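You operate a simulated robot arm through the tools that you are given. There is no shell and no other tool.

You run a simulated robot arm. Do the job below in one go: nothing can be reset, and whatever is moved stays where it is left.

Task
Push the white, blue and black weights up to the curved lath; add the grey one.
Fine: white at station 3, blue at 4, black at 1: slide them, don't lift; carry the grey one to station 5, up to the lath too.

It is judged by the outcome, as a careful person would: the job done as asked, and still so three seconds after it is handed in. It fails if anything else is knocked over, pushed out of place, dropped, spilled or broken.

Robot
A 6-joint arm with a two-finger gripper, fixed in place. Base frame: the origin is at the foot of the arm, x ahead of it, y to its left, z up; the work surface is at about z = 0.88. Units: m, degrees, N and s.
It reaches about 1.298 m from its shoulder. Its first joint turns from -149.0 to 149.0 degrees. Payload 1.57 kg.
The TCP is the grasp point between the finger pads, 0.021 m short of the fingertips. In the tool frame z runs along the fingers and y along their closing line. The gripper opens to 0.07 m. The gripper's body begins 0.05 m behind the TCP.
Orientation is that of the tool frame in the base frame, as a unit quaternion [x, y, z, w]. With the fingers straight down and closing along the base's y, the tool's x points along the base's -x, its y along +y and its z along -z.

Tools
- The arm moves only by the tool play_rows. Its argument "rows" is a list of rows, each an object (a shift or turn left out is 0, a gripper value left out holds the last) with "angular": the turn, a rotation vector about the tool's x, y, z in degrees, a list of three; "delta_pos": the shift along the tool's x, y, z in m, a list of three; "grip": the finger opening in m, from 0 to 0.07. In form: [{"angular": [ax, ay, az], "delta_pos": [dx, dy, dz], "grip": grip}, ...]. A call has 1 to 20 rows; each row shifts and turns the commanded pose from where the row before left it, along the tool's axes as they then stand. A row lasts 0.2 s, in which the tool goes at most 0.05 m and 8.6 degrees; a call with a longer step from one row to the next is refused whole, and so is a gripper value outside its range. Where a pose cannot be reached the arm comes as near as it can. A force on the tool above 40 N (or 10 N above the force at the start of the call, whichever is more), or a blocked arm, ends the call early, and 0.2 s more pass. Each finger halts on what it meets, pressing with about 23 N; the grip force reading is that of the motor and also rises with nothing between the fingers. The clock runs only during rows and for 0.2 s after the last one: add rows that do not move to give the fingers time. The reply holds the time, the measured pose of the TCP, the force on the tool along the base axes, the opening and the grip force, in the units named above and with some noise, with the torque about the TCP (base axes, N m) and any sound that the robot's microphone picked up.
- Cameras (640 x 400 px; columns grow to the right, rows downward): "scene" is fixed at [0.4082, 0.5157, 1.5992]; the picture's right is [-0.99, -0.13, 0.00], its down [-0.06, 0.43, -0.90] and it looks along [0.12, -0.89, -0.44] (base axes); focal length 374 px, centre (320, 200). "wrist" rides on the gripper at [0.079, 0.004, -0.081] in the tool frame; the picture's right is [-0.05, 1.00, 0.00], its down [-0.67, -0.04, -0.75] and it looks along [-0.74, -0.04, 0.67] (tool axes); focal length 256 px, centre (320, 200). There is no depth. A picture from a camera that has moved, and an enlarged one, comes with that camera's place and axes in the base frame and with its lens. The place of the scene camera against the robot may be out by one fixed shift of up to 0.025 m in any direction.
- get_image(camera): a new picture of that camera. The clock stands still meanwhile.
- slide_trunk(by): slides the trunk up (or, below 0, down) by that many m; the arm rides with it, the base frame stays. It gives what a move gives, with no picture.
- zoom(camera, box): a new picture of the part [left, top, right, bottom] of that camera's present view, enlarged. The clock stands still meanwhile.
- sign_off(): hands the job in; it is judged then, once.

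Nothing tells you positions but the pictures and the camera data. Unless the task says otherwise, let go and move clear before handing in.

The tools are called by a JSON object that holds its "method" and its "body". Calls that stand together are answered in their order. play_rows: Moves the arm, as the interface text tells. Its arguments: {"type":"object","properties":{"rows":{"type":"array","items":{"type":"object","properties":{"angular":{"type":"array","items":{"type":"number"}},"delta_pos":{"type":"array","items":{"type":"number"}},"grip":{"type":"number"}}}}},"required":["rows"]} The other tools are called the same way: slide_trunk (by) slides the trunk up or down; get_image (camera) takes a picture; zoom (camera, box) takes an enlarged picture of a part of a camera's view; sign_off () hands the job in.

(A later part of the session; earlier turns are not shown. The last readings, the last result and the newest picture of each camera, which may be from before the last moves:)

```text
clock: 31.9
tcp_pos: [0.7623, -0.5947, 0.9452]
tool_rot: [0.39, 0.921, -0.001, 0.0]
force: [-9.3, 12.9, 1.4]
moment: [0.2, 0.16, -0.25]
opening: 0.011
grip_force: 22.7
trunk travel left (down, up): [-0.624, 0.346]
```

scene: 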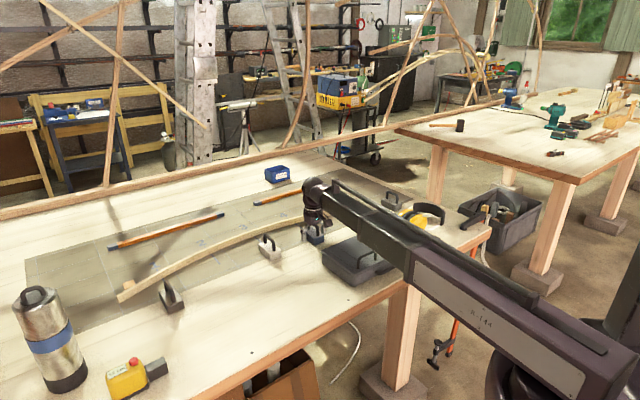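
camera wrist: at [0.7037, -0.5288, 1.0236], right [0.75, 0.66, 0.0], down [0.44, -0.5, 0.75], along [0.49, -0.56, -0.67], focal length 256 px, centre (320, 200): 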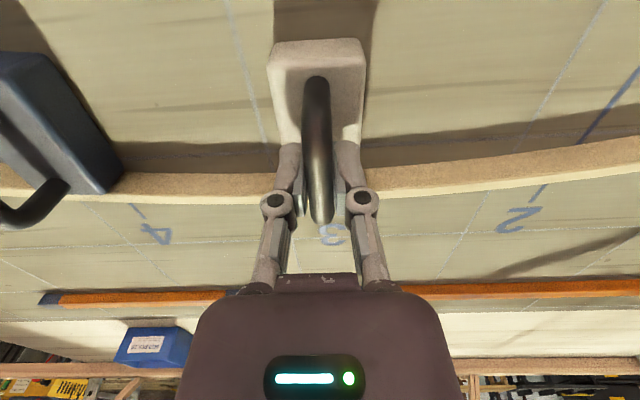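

{"method": "zoom", "body": {"camera": "wrist", "box": [220, 40, 420, 240]}}

{"method": "zoom", "body": {"camera": "scene", "box": [220, 190, 340, 270]}}

```text
2.00 times, centred on (320, 140) of wrist
camera zoom: at [0.7101, -0.5337, 1.0245], right [0.75, 0.66, 0.0], down [0.44, -0.5, 0.75], along [0.49, -0.56, -0.67], focal length 512 px, centre (320, 320)
```

zoom: 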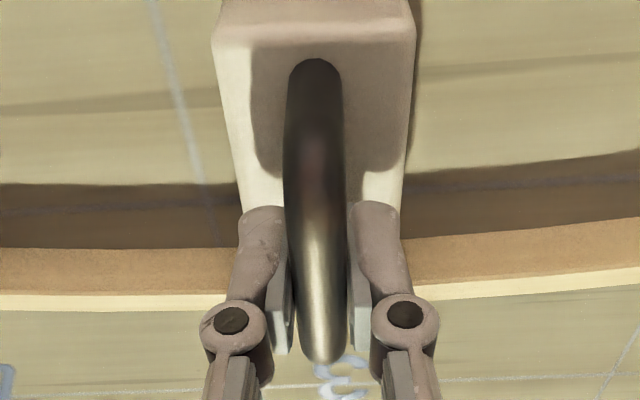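

```text
5.00 times, centred on (280, 230) of scene
camera zoom: at [0.4082, 0.5157, 1.5992], right [-0.99, -0.13, 0.0], down [-0.06, 0.43, -0.9], along [0.12, -0.89, -0.44], focal length 1868 px, centre (520, 50)
```

zoom: 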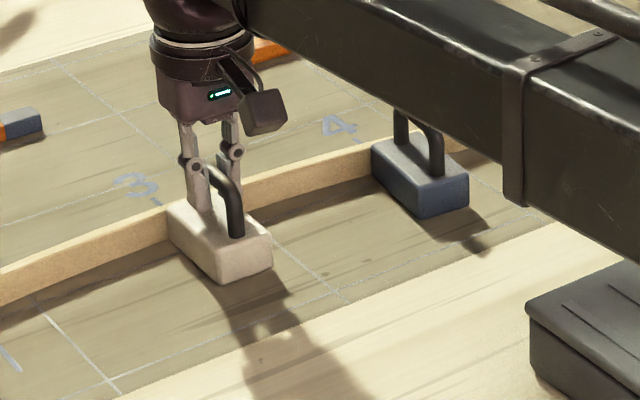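

White is against the lath (the pads began slipping along the handle at about 15 N). I'll release, raise and check.

{"method": "play_rows", "body": {"rows": [{"delta_pos": [0.0005, 0, 0]}, {"grip": 0.02}, {"grip": 0.05}, {"grip": 0.07}, {}, {}]}}

{"method": "slide_trunk", "body": {"by": 0.07}}

{"method": "get_image", "body": {"camera": "wrist"}}

{"method": "zoom", "body": {"camera": "wrist", "box": [240, 20, 400, 180]}}

{"method": "get_image", "body": {"camera": "scene"}}

```text
clock: 33.3
tcp_pos: [0.7639, -0.5961, 0.9422]
tool_rot: [0.39, 0.921, -0.002, -0.001]
force: [-0.5, 0.2, 0.8]
moment: [-0.01, 0.0, 0.0]
opening: 0.0699
grip_force: 0.1
trunk travel left (down, up): [-0.624, 0.346]
```

```text
clock: 34.4
tcp_pos: [0.7637, -0.5948, 1.0124]
tool_rot: [0.39, 0.921, -0.001, 0.0]
force: [-0.5, -0.2, 0.0]
moment: [0.0, 0.01, -0.02]
opening: 0.0699
grip_force: 0.1
trunk travel left (down, up): [-0.694, 0.276]
```

```text
taken
camera wrist: at [0.7107, -0.5347, 1.0932], right [0.75, 0.66, 0.0], down [0.44, -0.5, 0.74], along [0.49, -0.56, -0.67], focal length 256 px, centre (320, 200)
```

wrist: 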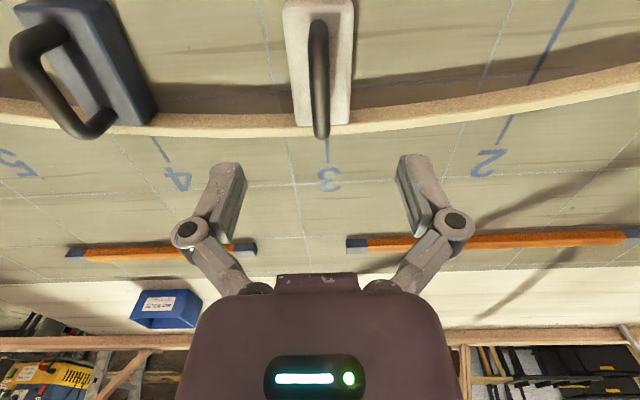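

```text
2.50 times, centred on (320, 100) of wrist
camera zoom: at [0.7107, -0.5347, 1.0932], right [0.75, 0.66, 0.0], down [0.44, -0.5, 0.74], along [0.49, -0.56, -0.67], focal length 640 px, centre (320, 450)
```

zoom: 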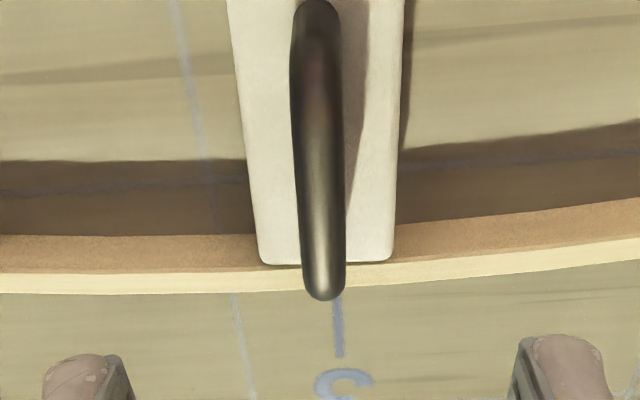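

```text
taken
```

scene: 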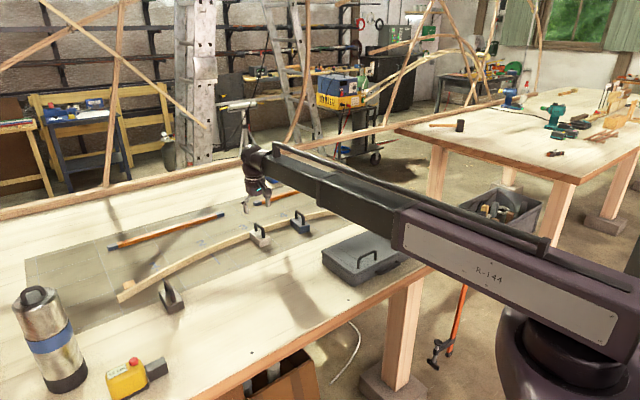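

White is on station 3 and touching the lath. I'll go over towards the black weight near (0.90, -0.23).

{"method": "play_rows", "body": {"rows": [{"delta_pos": [0.02, 0.036, 0]}, {"delta_pos": [0.02, 0.036, 0]}, {"delta_pos": [0.02, 0.036, 0]}, {"delta_pos": [0.02, 0.036, 0]}, {"delta_pos": [0.02, 0.036, 0]}, {"delta_pos": [0.02, 0.036, 0]}, {"delta_pos": [0.02, 0.036, 0]}, {"delta_pos": [0.02, 0.036, 0]}, {}]}}

{"method": "get_image", "body": {"camera": "wrist"}}

{"method": "get_image", "body": {"camera": "scene"}}

```text
clock: 36.4
tcp_pos: [0.8593, -0.2824, 1.0144]
tool_rot: [0.391, 0.92, -0.002, -0.001]
force: [-0.2, 1.0, 0.3]
moment: [0.0, 0.0, 0.01]
opening: 0.0702
grip_force: 0.1
out of reach, approached as far as the arm can: row 3
trunk travel left (down, up): [-0.694, 0.276]
```

```text
taken
camera wrist: at [0.8064, -0.2218, 1.0933], right [0.75, 0.66, 0.0], down [0.44, -0.5, 0.74], along [0.49, -0.56, -0.67], focal length 256 px, centre (320, 200)
```

wrist: 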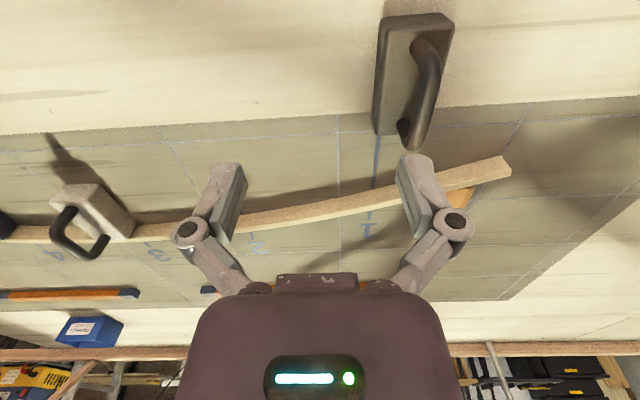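

```text
taken
```

scene: 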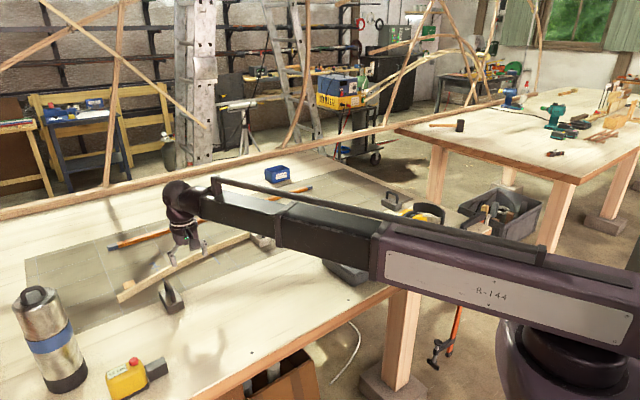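

{"method": "play_rows", "body": {"rows": [{"delta_pos": [-0.002, 0.032, 0]}, {"delta_pos": [-0.003, 0.032, 0]}, {}]}}

{"method": "get_image", "body": {"camera": "wrist"}}

{"method": "zoom", "body": {"camera": "wrist", "box": [220, 0, 420, 200]}}

```text
clock: 37.2
tcp_pos: [0.9089, -0.241, 1.0138]
tool_rot: [0.39, 0.921, -0.001, -0.001]
force: [-0.5, 0.5, -0.2]
moment: [0.0, 0.02, 0.04]
opening: 0.0699
grip_force: 0.2
out of reach, approached as far as the arm can: row 2
trunk travel left (down, up): [-0.694, 0.276]
```

```text
taken
camera wrist: at [0.8551, -0.1809, 1.0933], right [0.75, 0.66, 0.0], down [0.44, -0.5, 0.75], along [0.49, -0.56, -0.67], focal length 256 px, centre (320, 200)
```

wrist: 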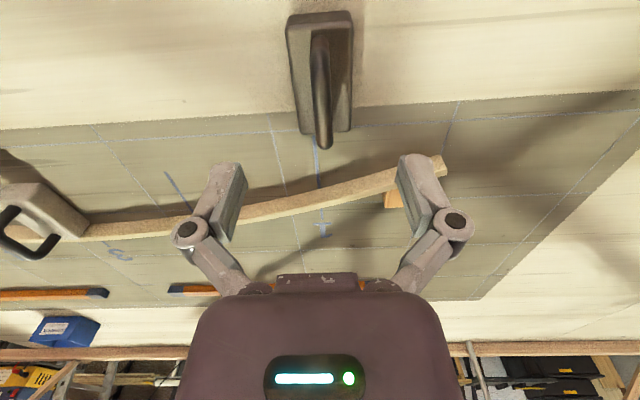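

```text
2.00 times, centred on (320, 100) of wrist
camera zoom: at [0.8551, -0.1809, 1.0933], right [0.75, 0.66, 0.0], down [0.44, -0.5, 0.75], along [0.49, -0.56, -0.67], focal length 512 px, centre (320, 400)
```

zoom: 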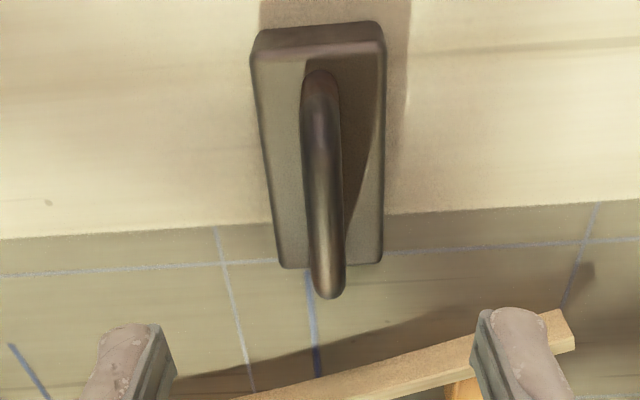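

Black is under the gripper. The lath slopes about 19° at station 1, so I'll match that yaw as I slide. I'll descend and grip.

{"method": "slide_trunk", "body": {"by": -0.071}}

{"method": "play_rows", "body": {"rows": [{"grip": 0.04}, {"grip": 0.02}, {"grip": 0.004}, {"grip": 0.0}, {}, {}]}}

{"method": "get_image", "body": {"camera": "wrist"}}

```text
clock: 38.3
tcp_pos: [0.9077, -0.2413, 0.9425]
tool_rot: [0.389, 0.921, -0.001, 0.0]
force: [-0.3, -0.3, -0.2]
moment: [-0.01, 0.03, 0.0]
opening: 0.0699
grip_force: 0.0
trunk travel left (down, up): [-0.623, 0.347]
```

```text
clock: 39.7
tcp_pos: [0.9076, -0.2406, 0.9415]
tool_rot: [0.39, 0.921, -0.001, 0.0]
force: [4.1, 2.3, 4.0]
moment: [-0.07, -0.08, 0.05]
opening: 0.0107
grip_force: 22.9
trunk travel left (down, up): [-0.623, 0.347]
```

```text
taken
camera wrist: at [0.8553, -0.1808, 1.0223], right [0.75, 0.66, 0.0], down [0.44, -0.5, 0.75], along [0.49, -0.56, -0.67], focal length 256 px, centre (320, 200)
```

wrist: 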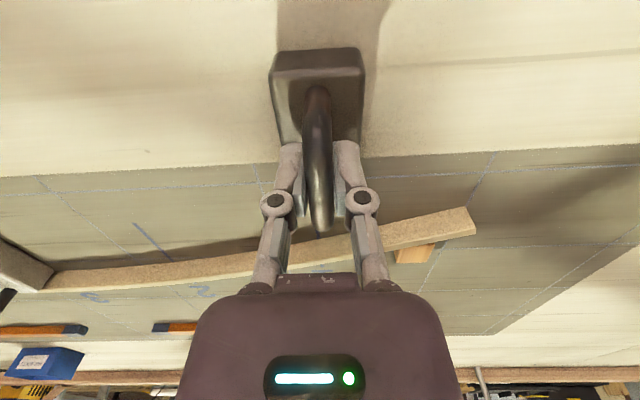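

{"method": "play_rows", "body": {"rows": [{"delta_pos": [-0.0115, -0.0022, 0]}, {"delta_pos": [-0.0115, -0.0022, 0]}, {"delta_pos": [-0.0115, -0.0022, 0]}, {"delta_pos": [-0.0115, -0.0022, 0]}, {"delta_pos": [-0.0115, -0.0022, 0]}, {"angular": [0, 0, -4]}, {"angular": [0, 0, -4]}, {"angular": [0, 0, -4]}, {"angular": [0, 0, -4]}, {"angular": [0, 0, -2]}, {}]}}

{"method": "get_image", "body": {"camera": "wrist"}}

{"method": "zoom", "body": {"camera": "wrist", "box": [200, 60, 440, 260]}}

{"method": "zoom", "body": {"camera": "scene", "box": [110, 230, 250, 330]}}

```text
clock: 42.1
tcp_pos: [0.9393, -0.291, 0.9418]
tool_rot: [0.241, 0.97, -0.002, -0.001]
force: [0.6, -1.2, 0.1]
moment: [-0.03, 0.0, -0.08]
opening: 0.0108
grip_force: 23.0
trunk travel left (down, up): [-0.623, 0.347]
```

```text
taken
camera wrist: at [0.8705, -0.2497, 1.0222], right [0.51, 0.86, 0.0], down [0.57, -0.34, 0.74], along [0.64, -0.38, -0.67], focal length 256 px, centre (320, 200)
```

wrist: 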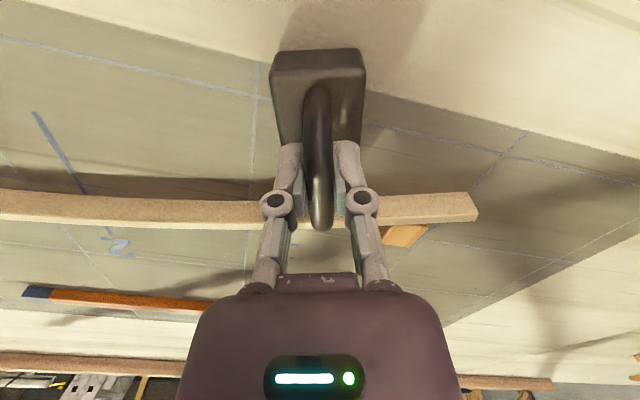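

```text
2.00 times, centred on (320, 160) of wrist
camera zoom: at [0.8705, -0.2497, 1.0222], right [0.51, 0.86, 0.0], down [0.57, -0.34, 0.74], along [0.64, -0.38, -0.67], focal length 512 px, centre (320, 280)
```

zoom: 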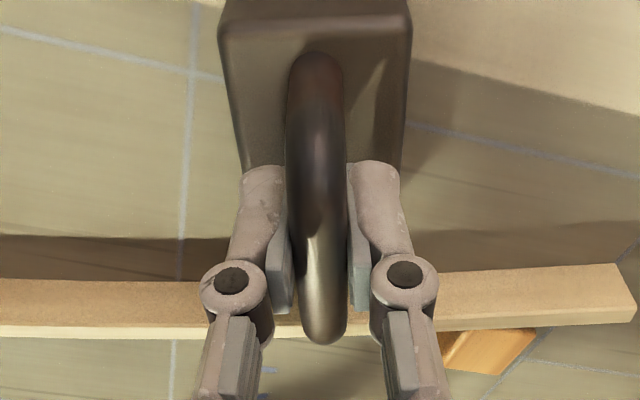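

```text
4.00 times, centred on (180, 280) of scene
camera zoom: at [0.4082, 0.5157, 1.5992], right [-0.99, -0.13, 0.0], down [-0.06, 0.43, -0.9], along [0.12, -0.89, -0.44], focal length 1494 px, centre (880, -120)
```

zoom: 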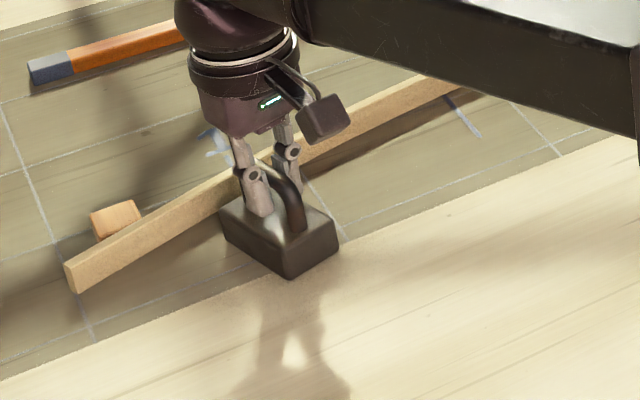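

{"method": "play_rows", "body": {"rows": [{"delta_pos": [-0.0072, -0.0037, 0]}, {"delta_pos": [-0.0072, -0.0037, 0]}, {"delta_pos": [-0.0072, -0.0037, 0]}, {"delta_pos": [-0.0072, -0.0036, 0]}, {"angular": [0, 0, 1.5]}, {}]}}

{"method": "zoom", "body": {"camera": "wrist", "box": [200, 60, 440, 260]}}

{"method": "zoom", "body": {"camera": "scene", "box": [110, 230, 250, 330]}}

```text
clock: 43.5
tcp_pos: [0.9581, -0.3184, 0.9413]
tool_rot: [0.253, 0.967, -0.002, -0.001]
force: [1.1, -0.2, -0.1]
moment: [0.12, 0.18, 0.02]
opening: 0.0108
grip_force: 22.8
trunk travel left (down, up): [-0.623, 0.347]
```

```text
2.00 times, centred on (320, 160) of wrist
camera zoom: at [0.8907, -0.2739, 1.0222], right [0.54, 0.84, 0.0], down [0.56, -0.36, 0.74], along [0.63, -0.4, -0.67], focal length 512 px, centre (320, 280)
```

zoom: 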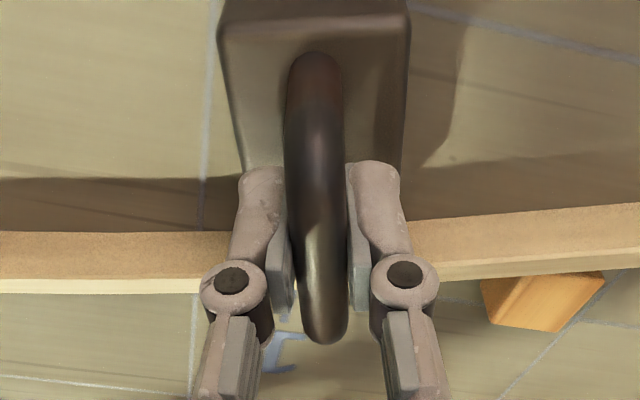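

```text
4.00 times, centred on (180, 280) of scene
camera zoom: at [0.4082, 0.5157, 1.5992], right [-0.99, -0.13, 0.0], down [-0.06, 0.43, -0.9], along [0.12, -0.89, -0.44], focal length 1494 px, centre (880, -120)
```

zoom: 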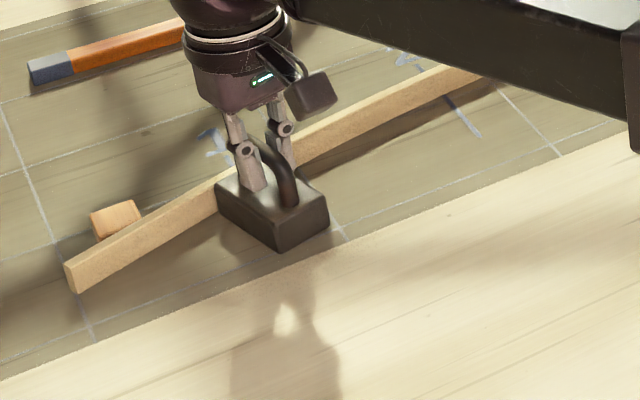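

{"method": "play_rows", "body": {"rows": [{"delta_pos": [-0.002, 0, 0]}, {"delta_pos": [-0.002, 0, 0]}, {"angular": [0, 0, -0.6]}, {}]}}

{"method": "play_rows", "body": {"rows": [{"delta_pos": [-0.001, 0, 0]}, {"delta_pos": [-0.001, 0, 0]}, {}]}}

```text
clock: 44.5
tcp_pos: [0.9601, -0.3187, 0.9417]
tool_rot: [0.249, 0.968, -0.001, -0.002]
force: [-12.2, 4.1, -1.1]
moment: [0.21, 0.34, 0.14]
opening: 0.0108
grip_force: 23.0
trunk travel left (down, up): [-0.623, 0.347]
```

```text
clock: 45.3
tcp_pos: [0.9627, -0.3192, 0.9435]
tool_rot: [0.248, 0.969, -0.001, 0.0]
force: [-15.4, 2.7, 0.1]
moment: [0.12, 0.22, 0.1]
opening: 0.0107
grip_force: 22.5
trunk travel left (down, up): [-0.623, 0.347]
```

The same contact signature again (about 15 N), so I'll release black, raise and inspect.

{"method": "play_rows", "body": {"rows": [{"delta_pos": [0.0005, 0, 0]}, {"grip": 0.02}, {"grip": 0.05}, {"grip": 0.07}, {}, {}]}}

{"method": "slide_trunk", "body": {"by": 0.07}}

{"method": "get_image", "body": {"camera": "wrist"}}

{"method": "zoom", "body": {"camera": "wrist", "box": [240, 20, 400, 180]}}

{"method": "zoom", "body": {"camera": "scene", "box": [110, 220, 270, 320]}}

```text
clock: 46.7
tcp_pos: [0.9638, -0.3188, 0.9426]
tool_rot: [0.249, 0.969, -0.002, -0.001]
force: [-0.1, -0.1, -0.2]
moment: [-0.01, -0.02, -0.03]
opening: 0.0698
grip_force: 0.0
trunk travel left (down, up): [-0.623, 0.347]
```

```text
clock: 47.7
tcp_pos: [0.963, -0.3179, 1.0116]
tool_rot: [0.248, 0.969, -0.001, -0.002]
force: [0.1, 0.9, 0.8]
moment: [0.0, 0.03, -0.02]
opening: 0.07
grip_force: 0.1
trunk travel left (down, up): [-0.693, 0.277]
```

```text
taken
camera wrist: at [0.8959, -0.2764, 1.0922], right [0.53, 0.85, 0.0], down [0.57, -0.35, 0.74], along [0.63, -0.39, -0.67], focal length 256 px, centre (320, 200)
```

wrist: 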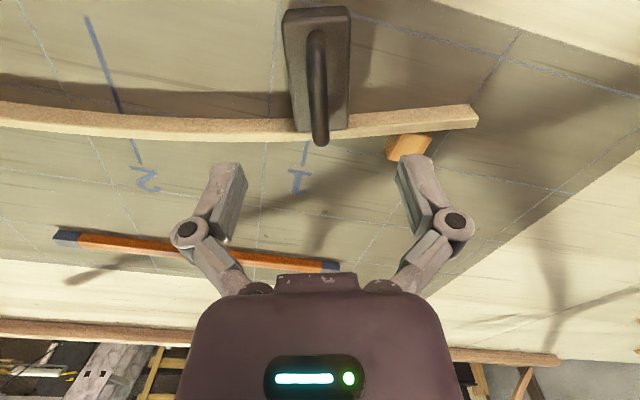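

```text
2.50 times, centred on (320, 100) of wrist
camera zoom: at [0.8959, -0.2764, 1.0922], right [0.53, 0.85, 0.0], down [0.57, -0.35, 0.74], along [0.63, -0.39, -0.67], focal length 640 px, centre (320, 450)
```

zoom: 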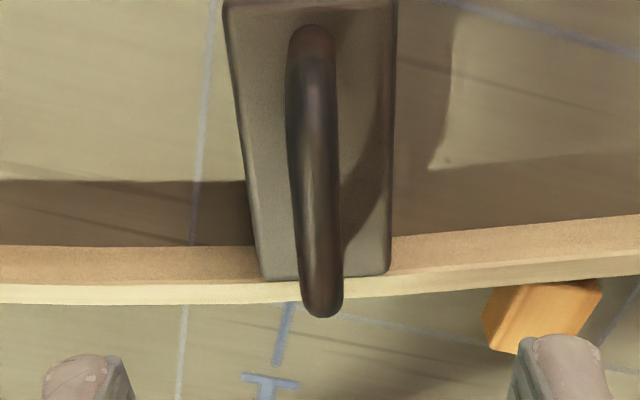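

```text
4.00 times, centred on (190, 270) of scene
camera zoom: at [0.4082, 0.5157, 1.5992], right [-0.99, -0.13, 0.0], down [-0.06, 0.43, -0.9], along [0.12, -0.89, -0.44], focal length 1494 px, centre (840, -80)
```

zoom: 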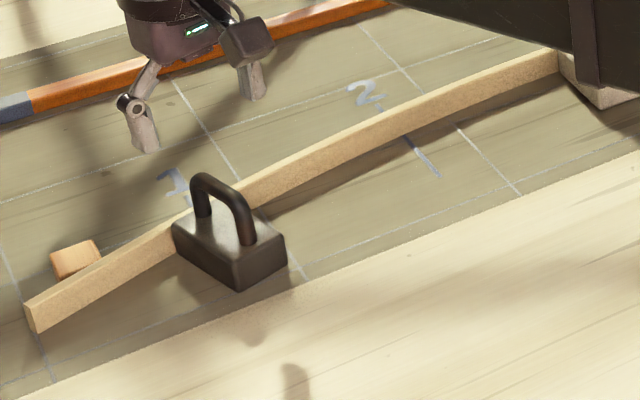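

Black is flush at station 1. Now I'll raise well clear and travel to the grey weight near (0.29, -0.93).

{"method": "slide_trunk", "body": {"by": 0.1}}

{"method": "play_rows", "body": {"rows": [{"angular": [0, 0, 8.5]}, {"angular": [0, 0, 8.5]}, {"delta_pos": [0.0025, -0.047, 0]}, {"delta_pos": [0.0025, -0.047, 0]}, {"delta_pos": [0.0025, -0.047, 0]}, {"delta_pos": [0.0025, -0.047, 0]}, {"delta_pos": [0.0025, -0.047, 0]}, {"delta_pos": [0.0025, -0.047, 0]}, {"delta_pos": [0.0025, -0.047, 0]}, {"delta_pos": [0.0025, -0.047, 0]}, {"delta_pos": [0.0025, -0.047, 0]}, {"delta_pos": [0.0025, -0.047, 0]}, {"delta_pos": [0.0025, -0.047, 0]}, {"delta_pos": [0.0025, -0.047, 0]}, {}]}}

{"method": "get_image", "body": {"camera": "wrist"}}

{"method": "get_image", "body": {"camera": "scene"}}

```text
clock: 49.1
tcp_pos: [0.9641, -0.3185, 1.113]
tool_rot: [0.249, 0.969, -0.001, -0.001]
force: [0.2, -0.3, 1.0]
moment: [0.04, -0.02, -0.01]
opening: 0.07
grip_force: 0.1
trunk travel left (down, up): [-0.793, 0.177]
```

```text
clock: 52.3
tcp_pos: [0.5394, -0.6904, 1.1118]
tool_rot: [0.389, 0.921, -0.001, 0.0]
force: [0.3, 1.0, -1.0]
moment: [-0.01, 0.01, -0.03]
opening: 0.07
grip_force: 0.0
trunk travel left (down, up): [-0.793, 0.177]
```

```text
taken
camera wrist: at [0.4864, -0.6303, 1.1923], right [0.75, 0.66, 0.0], down [0.44, -0.5, 0.74], along [0.49, -0.56, -0.67], focal length 256 px, centre (320, 200)
```

wrist: 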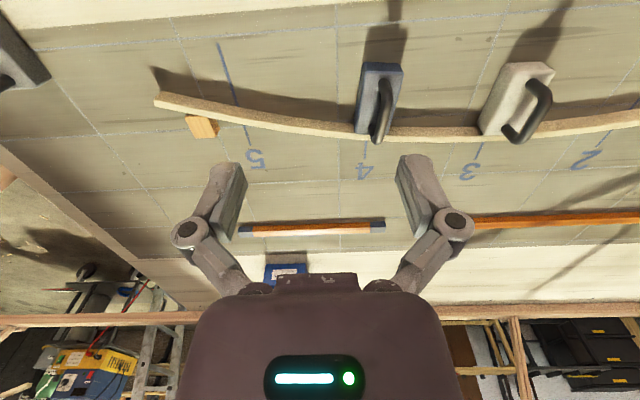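

```text
taken
```

scene: 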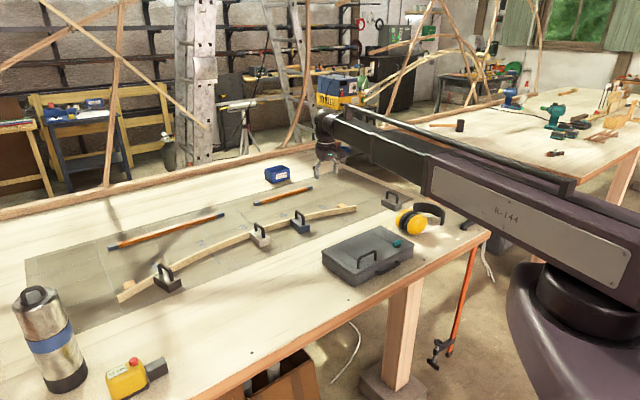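

{"method": "play_rows", "body": {"rows": [{"delta_pos": [0.0005, -0.0432, 0]}, {"delta_pos": [0.0005, -0.0432, 0]}, {"delta_pos": [0.0005, -0.0432, 0]}, {"delta_pos": [0.0005, -0.0432, 0]}, {"delta_pos": [0.0005, -0.0432, 0]}, {"delta_pos": [0.0005, -0.0432, 0]}, {"delta_pos": [0.0005, -0.0432, 0]}, {"delta_pos": [0.0005, -0.0432, 0]}, {}]}}

{"method": "get_image", "body": {"camera": "wrist"}}

{"method": "get_image", "body": {"camera": "scene"}}

```text
clock: 54.3
tcp_pos: [0.2862, -0.9292, 1.1116]
tool_rot: [0.389, 0.921, -0.001, -0.001]
force: [0.0, -0.1, 0.3]
moment: [-0.01, 0.02, -0.01]
opening: 0.0699
grip_force: 0.1
trunk travel left (down, up): [-0.793, 0.177]
```

```text
taken
camera wrist: at [0.2343, -0.8678, 1.1924], right [0.75, 0.66, 0.0], down [0.44, -0.5, 0.75], along [0.49, -0.56, -0.67], focal length 256 px, centre (320, 200)
```

wrist: 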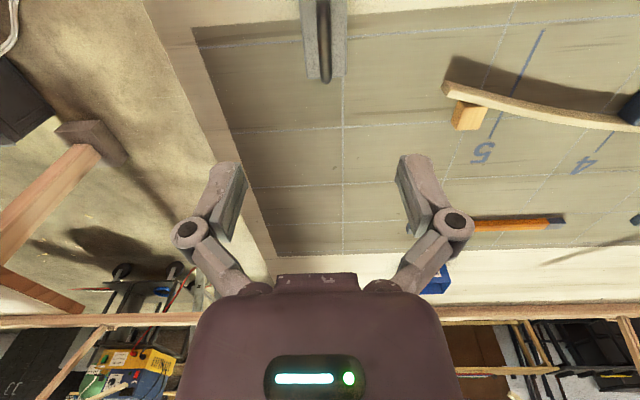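

```text
taken
```

scene: 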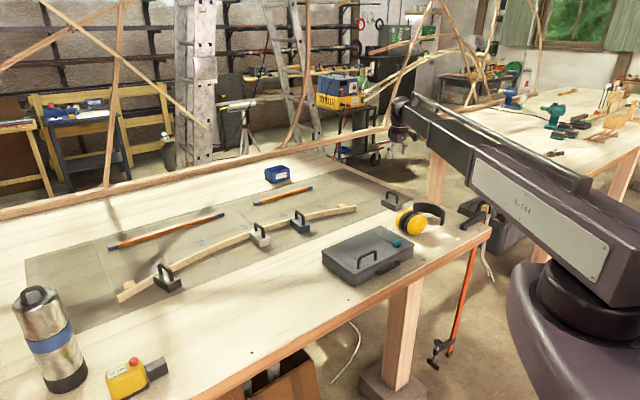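

{"method": "slide_trunk", "body": {"by": -0.095}}

{"method": "zoom", "body": {"camera": "wrist", "box": [220, 0, 420, 200]}}

{"method": "get_image", "body": {"camera": "scene"}}

{"method": "zoom", "body": {"camera": "scene", "box": [360, 110, 520, 250]}}

```text
clock: 55.6
tcp_pos: [0.2862, -0.9279, 1.0163]
tool_rot: [0.39, 0.921, -0.002, 0.0]
force: [0.2, -0.2, 1.1]
moment: [0.0, -0.01, -0.01]
opening: 0.0699
grip_force: 0.0
trunk travel left (down, up): [-0.698, 0.272]
```

```text
2.00 times, centred on (320, 100) of wrist
camera zoom: at [0.2343, -0.8679, 1.0973], right [0.75, 0.66, 0.0], down [0.44, -0.5, 0.75], along [0.49, -0.56, -0.67], focal length 512 px, centre (320, 400)
```

zoom: 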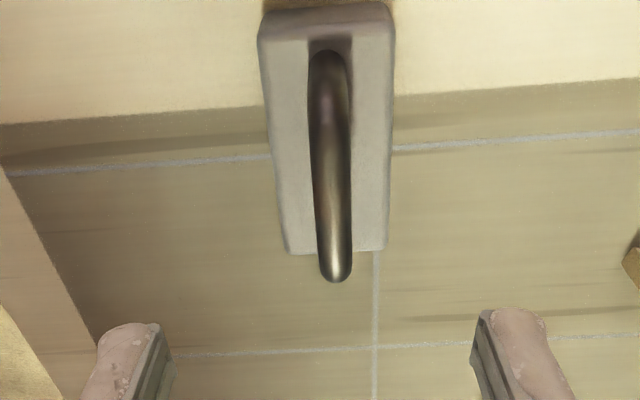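

```text
taken
```

scene: 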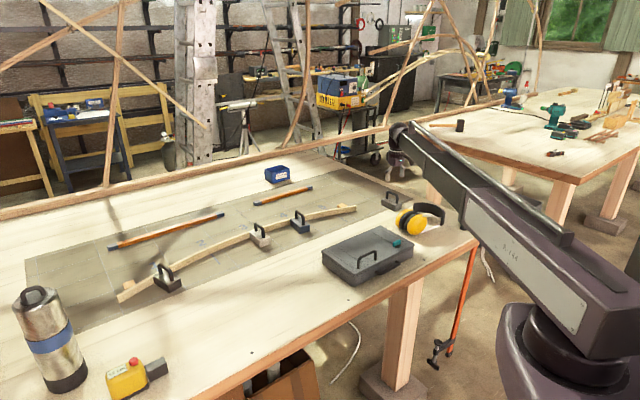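

```text
2.86 times, centred on (440, 180) of scene
camera zoom: at [0.4082, 0.5157, 1.5992], right [-0.99, -0.13, 0.0], down [-0.06, 0.43, -0.9], along [0.12, -0.89, -0.44], focal length 1067 px, centre (-23, 257)
```

zoom: 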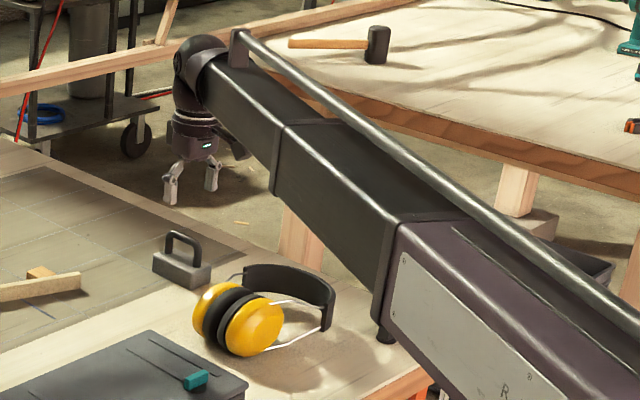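

Grey is aligned with the tool, about 4.5 mm to one side, so I'll correct that, descend and grip it.

{"method": "play_rows", "body": {"rows": [{"delta_pos": [0.001, 0.0045, 0]}, {}]}}

{"method": "slide_trunk", "body": {"by": -0.064}}

{"method": "get_image", "body": {"camera": "wrist"}}

{"method": "zoom", "body": {"camera": "scene", "box": [360, 110, 520, 250]}}

```text
clock: 56.2
tcp_pos: [0.2907, -0.9239, 1.0173]
tool_rot: [0.389, 0.921, -0.001, -0.001]
force: [-0.3, 0.3, -0.2]
moment: [0.01, -0.02, 0.01]
opening: 0.0699
grip_force: 0.0
trunk travel left (down, up): [-0.698, 0.272]
```

```text
clock: 57.2
tcp_pos: [0.2891, -0.9232, 0.9523]
tool_rot: [0.389, 0.921, -0.002, -0.001]
force: [0.6, -0.3, -0.1]
moment: [0.0, -0.01, 0.04]
opening: 0.0703
grip_force: 0.1
trunk travel left (down, up): [-0.634, 0.336]
```

```text
taken
camera wrist: at [0.2367, -0.8633, 1.0333], right [0.75, 0.66, 0.0], down [0.44, -0.5, 0.75], along [0.49, -0.56, -0.67], focal length 256 px, centre (320, 200)
```

wrist: 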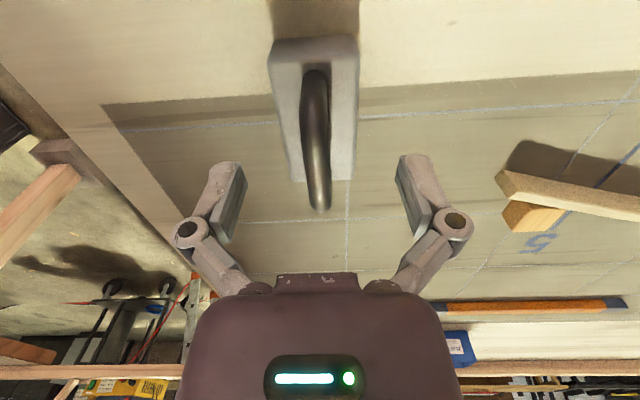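

```text
2.86 times, centred on (440, 180) of scene
camera zoom: at [0.4082, 0.5157, 1.5992], right [-0.99, -0.13, 0.0], down [-0.06, 0.43, -0.9], along [0.12, -0.89, -0.44], focal length 1067 px, centre (-23, 257)
```

zoom: 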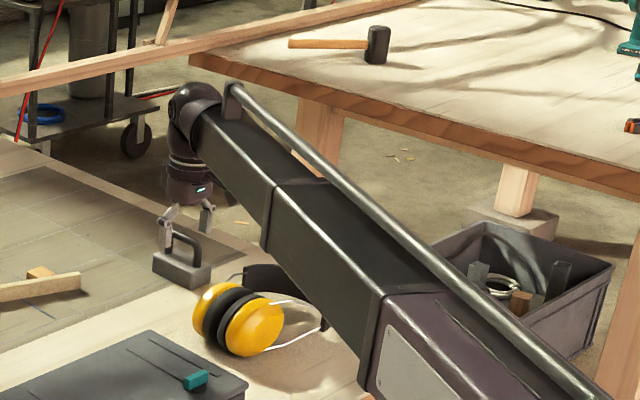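

{"method": "slide_trunk", "body": {"by": -0.011}}

{"method": "play_rows", "body": {"rows": [{"grip": 0.04}, {"grip": 0.02}, {"grip": 0.004}, {"grip": 0.0}, {}, {}]}}

{"method": "slide_trunk", "body": {"by": 0.01}}

{"method": "get_image", "body": {"camera": "wrist"}}

{"method": "zoom", "body": {"camera": "scene", "box": [360, 150, 460, 250]}}

```text
clock: 57.8
tcp_pos: [0.2891, -0.9248, 0.9418]
tool_rot: [0.389, 0.921, -0.002, 0.0]
force: [0.6, 0.9, 0.0]
moment: [0.01, -0.01, -0.02]
opening: 0.0698
grip_force: 0.1
trunk travel left (down, up): [-0.623, 0.347]
```

```text
clock: 59.2
tcp_pos: [0.2889, -0.9241, 0.9417]
tool_rot: [0.389, 0.921, -0.001, -0.001]
force: [-3.1, -3.8, 3.9]
moment: [0.04, 0.08, 0.04]
opening: 0.011
grip_force: 23.0
trunk travel left (down, up): [-0.623, 0.347]
```

```text
clock: 59.8
tcp_pos: [0.2893, -0.9254, 0.9509]
tool_rot: [0.389, 0.921, -0.001, -0.001]
force: [-0.5, -0.5, -7.8]
moment: [0.04, 0.0, 0.03]
opening: 0.011
grip_force: 23.1
trunk travel left (down, up): [-0.633, 0.337]
```

```text
taken
camera wrist: at [0.2371, -0.8642, 1.0313], right [0.75, 0.66, 0.0], down [0.44, -0.5, 0.74], along [0.49, -0.56, -0.67], focal length 256 px, centre (320, 200)
```

wrist: 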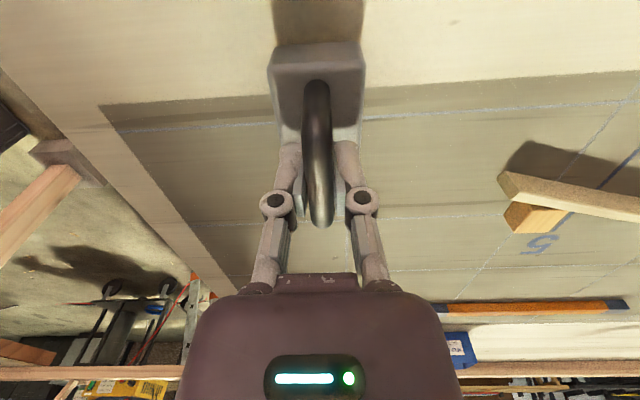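

```text
4.00 times, centred on (410, 200) of scene
camera zoom: at [0.4082, 0.5157, 1.5992], right [-0.99, -0.13, 0.0], down [-0.06, 0.43, -0.9], along [0.12, -0.89, -0.44], focal length 1494 px, centre (-40, 200)
```

zoom: 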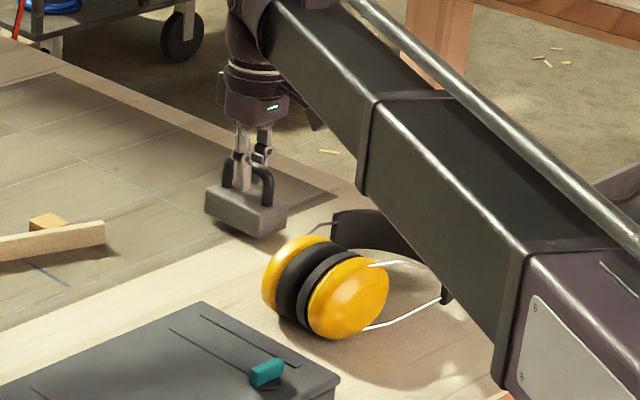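

Grey is held (about 8 N). I'll lift it 4 cm more, carry it to just short of the lath at station 5, and turn it to the lath's slope there (about 16°).

{"method": "slide_trunk", "body": {"by": 0.04}}

{"method": "play_rows", "body": {"rows": [{"delta_pos": [-0.004, 0.02, 0]}, {"delta_pos": [-0.005, 0.032, 0]}, {"delta_pos": [-0.006, 0.036, 0]}, {"delta_pos": [-0.006, 0.036, 0]}, {"delta_pos": [-0.006, 0.036, 0]}, {"delta_pos": [-0.005, 0.036, 0]}, {"delta_pos": [-0.004, 0.028, 0]}, {"delta_pos": [-0.002, 0.0157, 0]}, {"angular": [0, 0, 4]}, {"angular": [0, 0, 4]}, {"angular": [0, 0, 4]}, {"angular": [0, 0, 3.7]}, {}]}}

{"method": "get_image", "body": {"camera": "wrist"}}

{"method": "zoom", "body": {"camera": "wrist", "box": [200, 60, 440, 260]}}

{"method": "zoom", "body": {"camera": "scene", "box": [280, 150, 440, 260]}}

```text
clock: 60.6
tcp_pos: [0.2889, -0.9241, 0.991]
tool_rot: [0.389, 0.921, 0.0, -0.001]
force: [-1.1, 0.1, -8.0]
moment: [0.0, 0.02, 0.0]
opening: 0.0109
grip_force: 23.0
trunk travel left (down, up): [-0.673, 0.297]
```

```text
clock: 63.4
tcp_pos: [0.4885, -0.7842, 0.9912]
tool_rot: [0.512, 0.859, -0.001, -0.001]
force: [-0.1, 0.0, -8.0]
moment: [0.03, 0.01, -0.02]
opening: 0.0108
grip_force: 23.4
trunk travel left (down, up): [-0.673, 0.297]
```

```text
taken
camera wrist: at [0.4544, -0.7119, 1.0716], right [0.9, 0.43, 0.0], down [0.29, -0.6, 0.75], along [0.32, -0.67, -0.67], focal length 256 px, centre (320, 200)
```

wrist: 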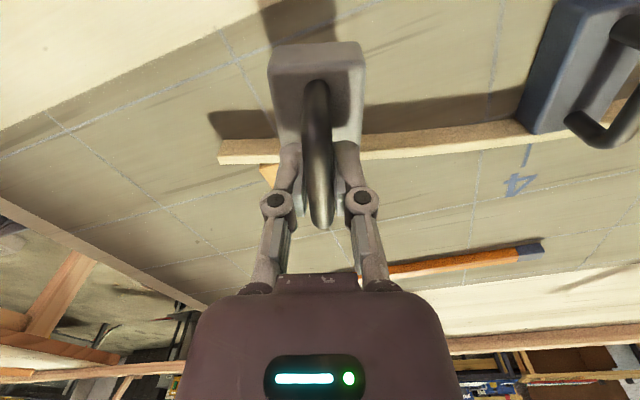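

```text
2.00 times, centred on (320, 160) of wrist
camera zoom: at [0.4544, -0.7119, 1.0716], right [0.9, 0.43, 0.0], down [0.29, -0.6, 0.75], along [0.32, -0.67, -0.67], focal length 512 px, centre (320, 280)
```

zoom: 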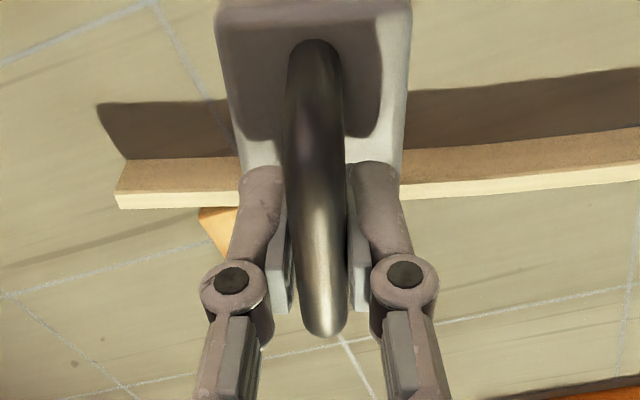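

```text
3.64 times, centred on (360, 205) of scene
camera zoom: at [0.4082, 0.5157, 1.5992], right [-0.99, -0.13, 0.0], down [-0.06, 0.43, -0.9], along [0.12, -0.89, -0.44], focal length 1358 px, centre (174, 182)
```

zoom: 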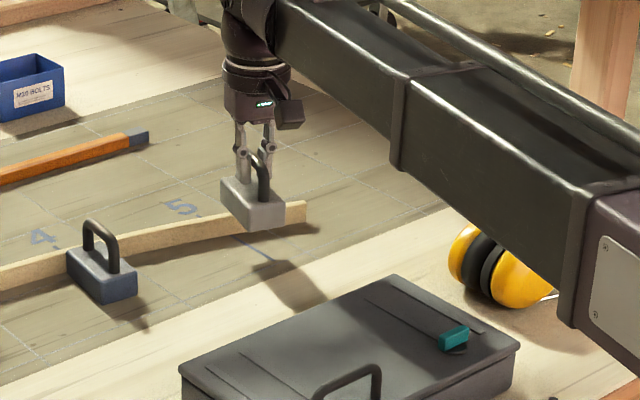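

Grey hovers parallel to the lath with about a 12 mm gap, so I'll lower it to the bench.

{"method": "slide_trunk", "body": {"by": -0.044}}

{"method": "slide_trunk", "body": {"by": -0.0055}}

{"method": "zoom", "body": {"camera": "wrist", "box": [200, 60, 440, 260]}}

{"method": "zoom", "body": {"camera": "scene", "box": [290, 170, 390, 240]}}

```text
clock: 64.3
tcp_pos: [0.4882, -0.7836, 0.9462]
tool_rot: [0.512, 0.859, -0.001, -0.001]
force: [-0.1, 0.5, -7.6]
moment: [0.02, 0.0, -0.05]
opening: 0.0107
grip_force: 22.8
trunk travel left (down, up): [-0.629, 0.341]
```

```text
clock: 64.8
tcp_pos: [0.4873, -0.785, 0.9421]
tool_rot: [0.512, 0.859, -0.003, -0.001]
force: [-1.5, 0.3, -5.7]
moment: [0.0, -0.05, -0.04]
opening: 0.0108
grip_force: 22.9
trunk travel left (down, up): [-0.624, 0.346]
```

```text
2.00 times, centred on (320, 160) of wrist
camera zoom: at [0.4541, -0.7116, 1.0224], right [0.9, 0.43, 0.0], down [0.29, -0.6, 0.75], along [0.32, -0.67, -0.67], focal length 512 px, centre (320, 280)
```

zoom: 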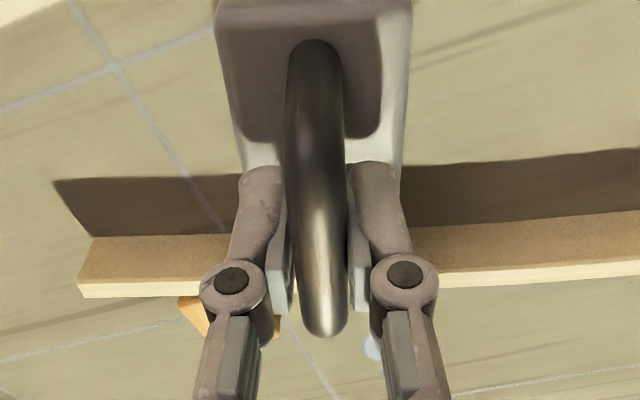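

```text
5.71 times, centred on (340, 205) of scene
camera zoom: at [0.4082, 0.5157, 1.5992], right [-0.99, -0.13, 0.0], down [-0.06, 0.43, -0.9], along [0.12, -0.89, -0.44], focal length 2135 px, centre (206, 171)
```

zoom: 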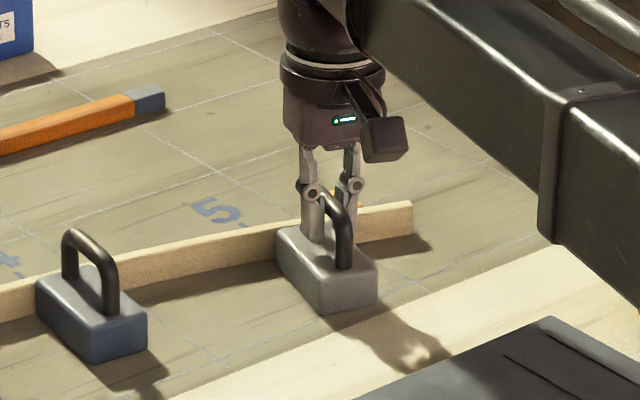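

{"method": "slide_trunk", "body": {"by": -0.0015}}

{"method": "play_rows", "body": {"rows": [{"delta_pos": [-0.003, 0, 0]}, {"delta_pos": [-0.003, 0, 0]}, {"delta_pos": [-0.002, 0, 0]}, {}]}}

{"method": "zoom", "body": {"camera": "wrist", "box": [200, 60, 440, 260]}}

```text
clock: 65.3
tcp_pos: [0.4878, -0.7843, 0.9418]
tool_rot: [0.512, 0.859, -0.003, 0.001]
force: [3.0, -4.8, 15.0]
moment: [0.14, 0.13, 0.03]
opening: 0.0107
grip_force: 23.2
trunk travel left (down, up): [-0.622, 0.348]
```

```text
clock: 66.3
tcp_pos: [0.4922, -0.7901, 0.9409]
tool_rot: [0.511, 0.86, -0.001, 0.0]
force: [-2.2, 3.1, 3.6]
moment: [0.22, 0.15, -0.01]
opening: 0.0108
grip_force: 22.9
trunk travel left (down, up): [-0.622, 0.348]
```

```text
2.00 times, centred on (320, 160) of wrist
camera zoom: at [0.4577, -0.7176, 1.0217], right [0.9, 0.43, 0.0], down [0.29, -0.6, 0.75], along [0.32, -0.67, -0.67], focal length 512 px, centre (320, 280)
```

zoom: 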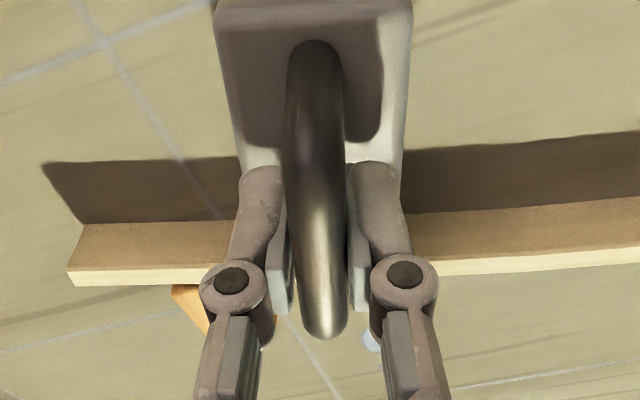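

{"method": "play_rows", "body": {"rows": [{"delta_pos": [-0.0015, 0, 0]}, {"delta_pos": [-0.0015, 0, 0]}, {}]}}

{"method": "play_rows", "body": {"rows": [{"delta_pos": [-0.001, 0, 0]}, {"delta_pos": [-0.001, 0, 0]}, {}]}}

```text
clock: 67.1
tcp_pos: [0.493, -0.793, 0.9417]
tool_rot: [0.511, 0.859, -0.001, 0.0]
force: [-4.3, 13.5, -3.6]
moment: [0.29, 0.17, -0.02]
opening: 0.0108
grip_force: 22.8
trunk travel left (down, up): [-0.622, 0.348]
```

```text
clock: 67.9
tcp_pos: [0.4945, -0.7945, 0.9423]
tool_rot: [0.511, 0.859, -0.002, 0.0]
force: [-7.2, 14.2, 1.2]
moment: [0.21, 0.08, -0.01]
opening: 0.0108
grip_force: 22.6
trunk travel left (down, up): [-0.622, 0.348]
```

Contact again at about 15 N. I'll release grey, raise and inspect.

{"method": "play_rows", "body": {"rows": [{"delta_pos": [0.0005, 0, 0]}, {"grip": 0.02}, {"grip": 0.05}, {"grip": 0.07}, {}, {}]}}

{"method": "slide_trunk", "body": {"by": 0.07}}

{"method": "get_image", "body": {"camera": "wrist"}}

{"method": "zoom", "body": {"camera": "wrist", "box": [240, 20, 400, 180]}}

{"method": "zoom", "body": {"camera": "scene", "box": [290, 170, 390, 240]}}

```text
clock: 69.3
tcp_pos: [0.4942, -0.7946, 0.9403]
tool_rot: [0.511, 0.859, -0.002, -0.001]
force: [-0.3, -0.3, 0.1]
moment: [0.04, -0.04, -0.01]
opening: 0.0702
grip_force: 0.1
trunk travel left (down, up): [-0.622, 0.348]
```

```text
clock: 70.4
tcp_pos: [0.4941, -0.7948, 1.0105]
tool_rot: [0.511, 0.86, -0.002, -0.001]
force: [-0.2, 0.0, 0.1]
moment: [-0.02, 0.03, 0.01]
opening: 0.0703
grip_force: 0.0
trunk travel left (down, up): [-0.692, 0.278]
```

```text
taken
camera wrist: at [0.4602, -0.7219, 1.0911], right [0.9, 0.43, 0.0], down [0.29, -0.6, 0.75], along [0.32, -0.67, -0.67], focal length 256 px, centre (320, 200)
```

wrist: 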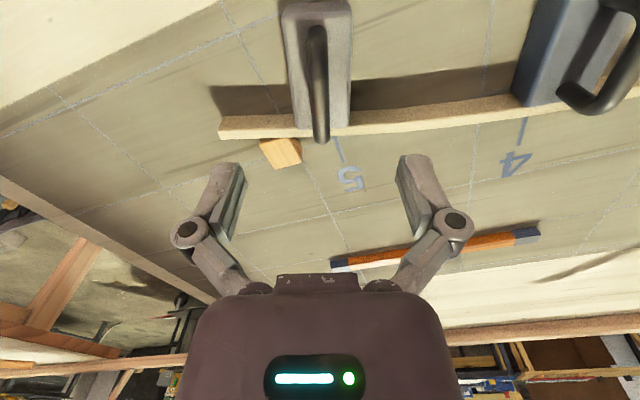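

```text
2.50 times, centred on (320, 100) of wrist
camera zoom: at [0.4602, -0.7219, 1.0911], right [0.9, 0.43, 0.0], down [0.29, -0.6, 0.75], along [0.32, -0.67, -0.67], focal length 640 px, centre (320, 450)
```

zoom: 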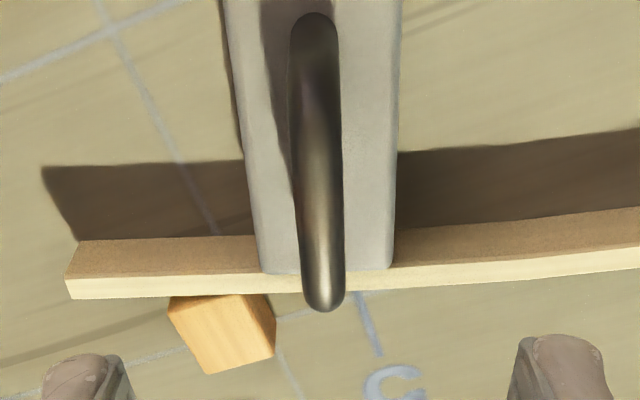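

```text
5.71 times, centred on (340, 205) of scene
camera zoom: at [0.4082, 0.5157, 1.5992], right [-0.99, -0.13, 0.0], down [-0.06, 0.43, -0.9], along [0.12, -0.89, -0.44], focal length 2135 px, centre (206, 171)
```

zoom: 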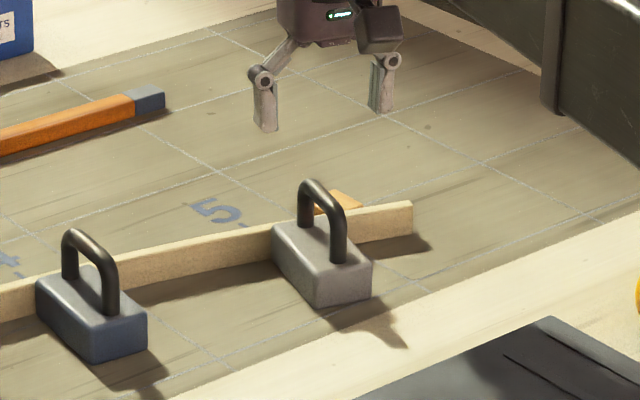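

Grey sits flush at station 5. I'll raise the arm clear, then check all four weights and the lath once more.

{"method": "slide_trunk", "body": {"by": 0.13}}

{"method": "play_rows", "body": {"rows": [{"angular": [0, 0, -8], "delta_pos": [0.03, 0.03, 0]}, {"angular": [0, 0, -8], "delta_pos": [0.03, 0.035, 0]}, {"delta_pos": [0.03, 0.035, 0]}, {"delta_pos": [0.03, 0.035, 0]}, {"delta_pos": [0.01, 0.035, 0]}, {"delta_pos": [0.01, 0.035, 0]}, {}]}}

{"method": "get_image", "body": {"camera": "wrist"}}

{"method": "get_image", "body": {"camera": "scene"}}

{"method": "zoom", "body": {"camera": "scene", "box": [230, 180, 370, 270]}}

{"method": "zoom", "body": {"camera": "scene", "box": [100, 210, 280, 320]}}

```text
clock: 72.0
tcp_pos: [0.4946, -0.7949, 1.1406]
tool_rot: [0.511, 0.859, -0.001, -0.002]
force: [0.4, -1.1, -0.1]
moment: [-0.03, 0.05, 0.01]
opening: 0.0701
grip_force: 0.0
trunk travel left (down, up): [-0.822, 0.148]
```

```text
clock: 73.6
tcp_pos: [0.558, -0.5519, 1.1409]
tool_rot: [0.387, 0.922, -0.001, 0.0]
force: [-0.7, 0.5, -0.3]
moment: [-0.03, 0.0, -0.01]
opening: 0.0699
grip_force: 0.1
trunk travel left (down, up): [-0.822, 0.148]
```

```text
taken
camera wrist: at [0.5051, -0.4921, 1.2212], right [0.75, 0.66, 0.0], down [0.44, -0.5, 0.74], along [0.49, -0.56, -0.67], focal length 256 px, centre (320, 200)
```

wrist: 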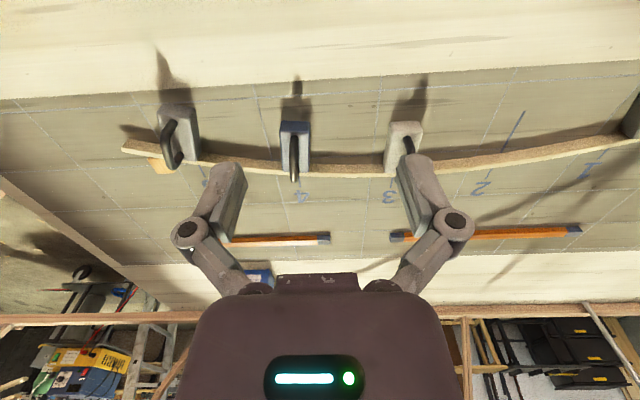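

```text
taken
```

scene: 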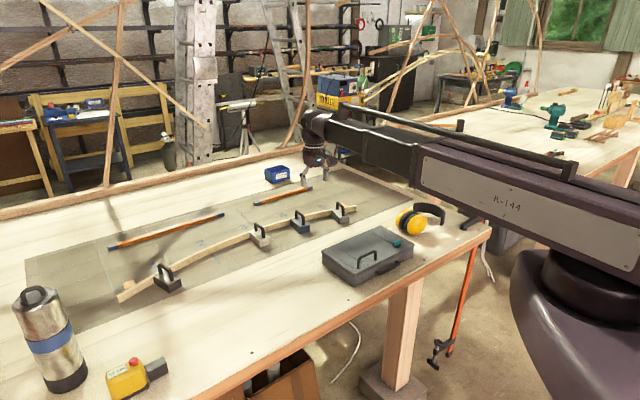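

```text
4.44 times, centred on (300, 225) of scene
camera zoom: at [0.4082, 0.5157, 1.5992], right [-0.99, -0.13, 0.0], down [-0.06, 0.43, -0.9], along [0.12, -0.89, -0.44], focal length 1660 px, centre (409, 89)
```

zoom: 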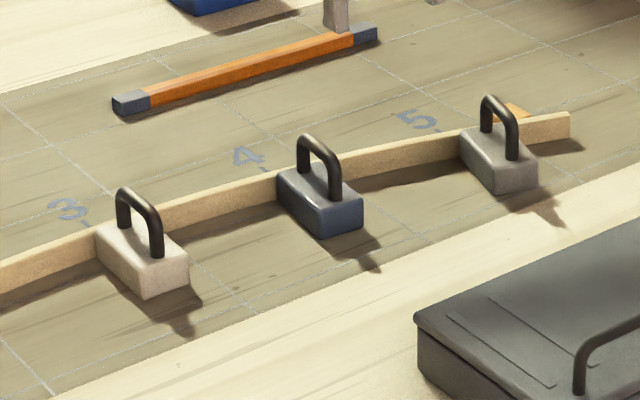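

```text
3.56 times, centred on (190, 265) of scene
camera zoom: at [0.4082, 0.5157, 1.5992], right [-0.99, -0.13, 0.0], down [-0.06, 0.43, -0.9], along [0.12, -0.89, -0.44], focal length 1328 px, centre (782, -31)
```

zoom: 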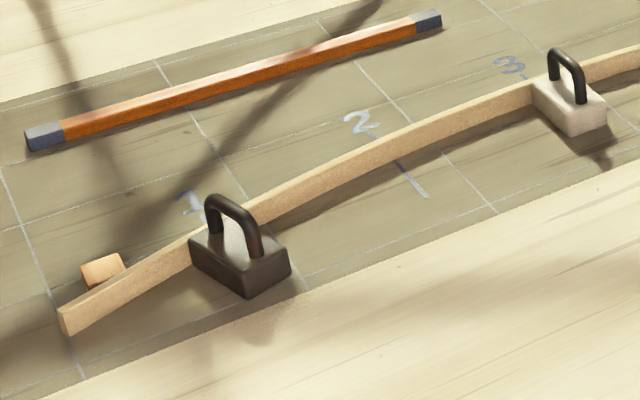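

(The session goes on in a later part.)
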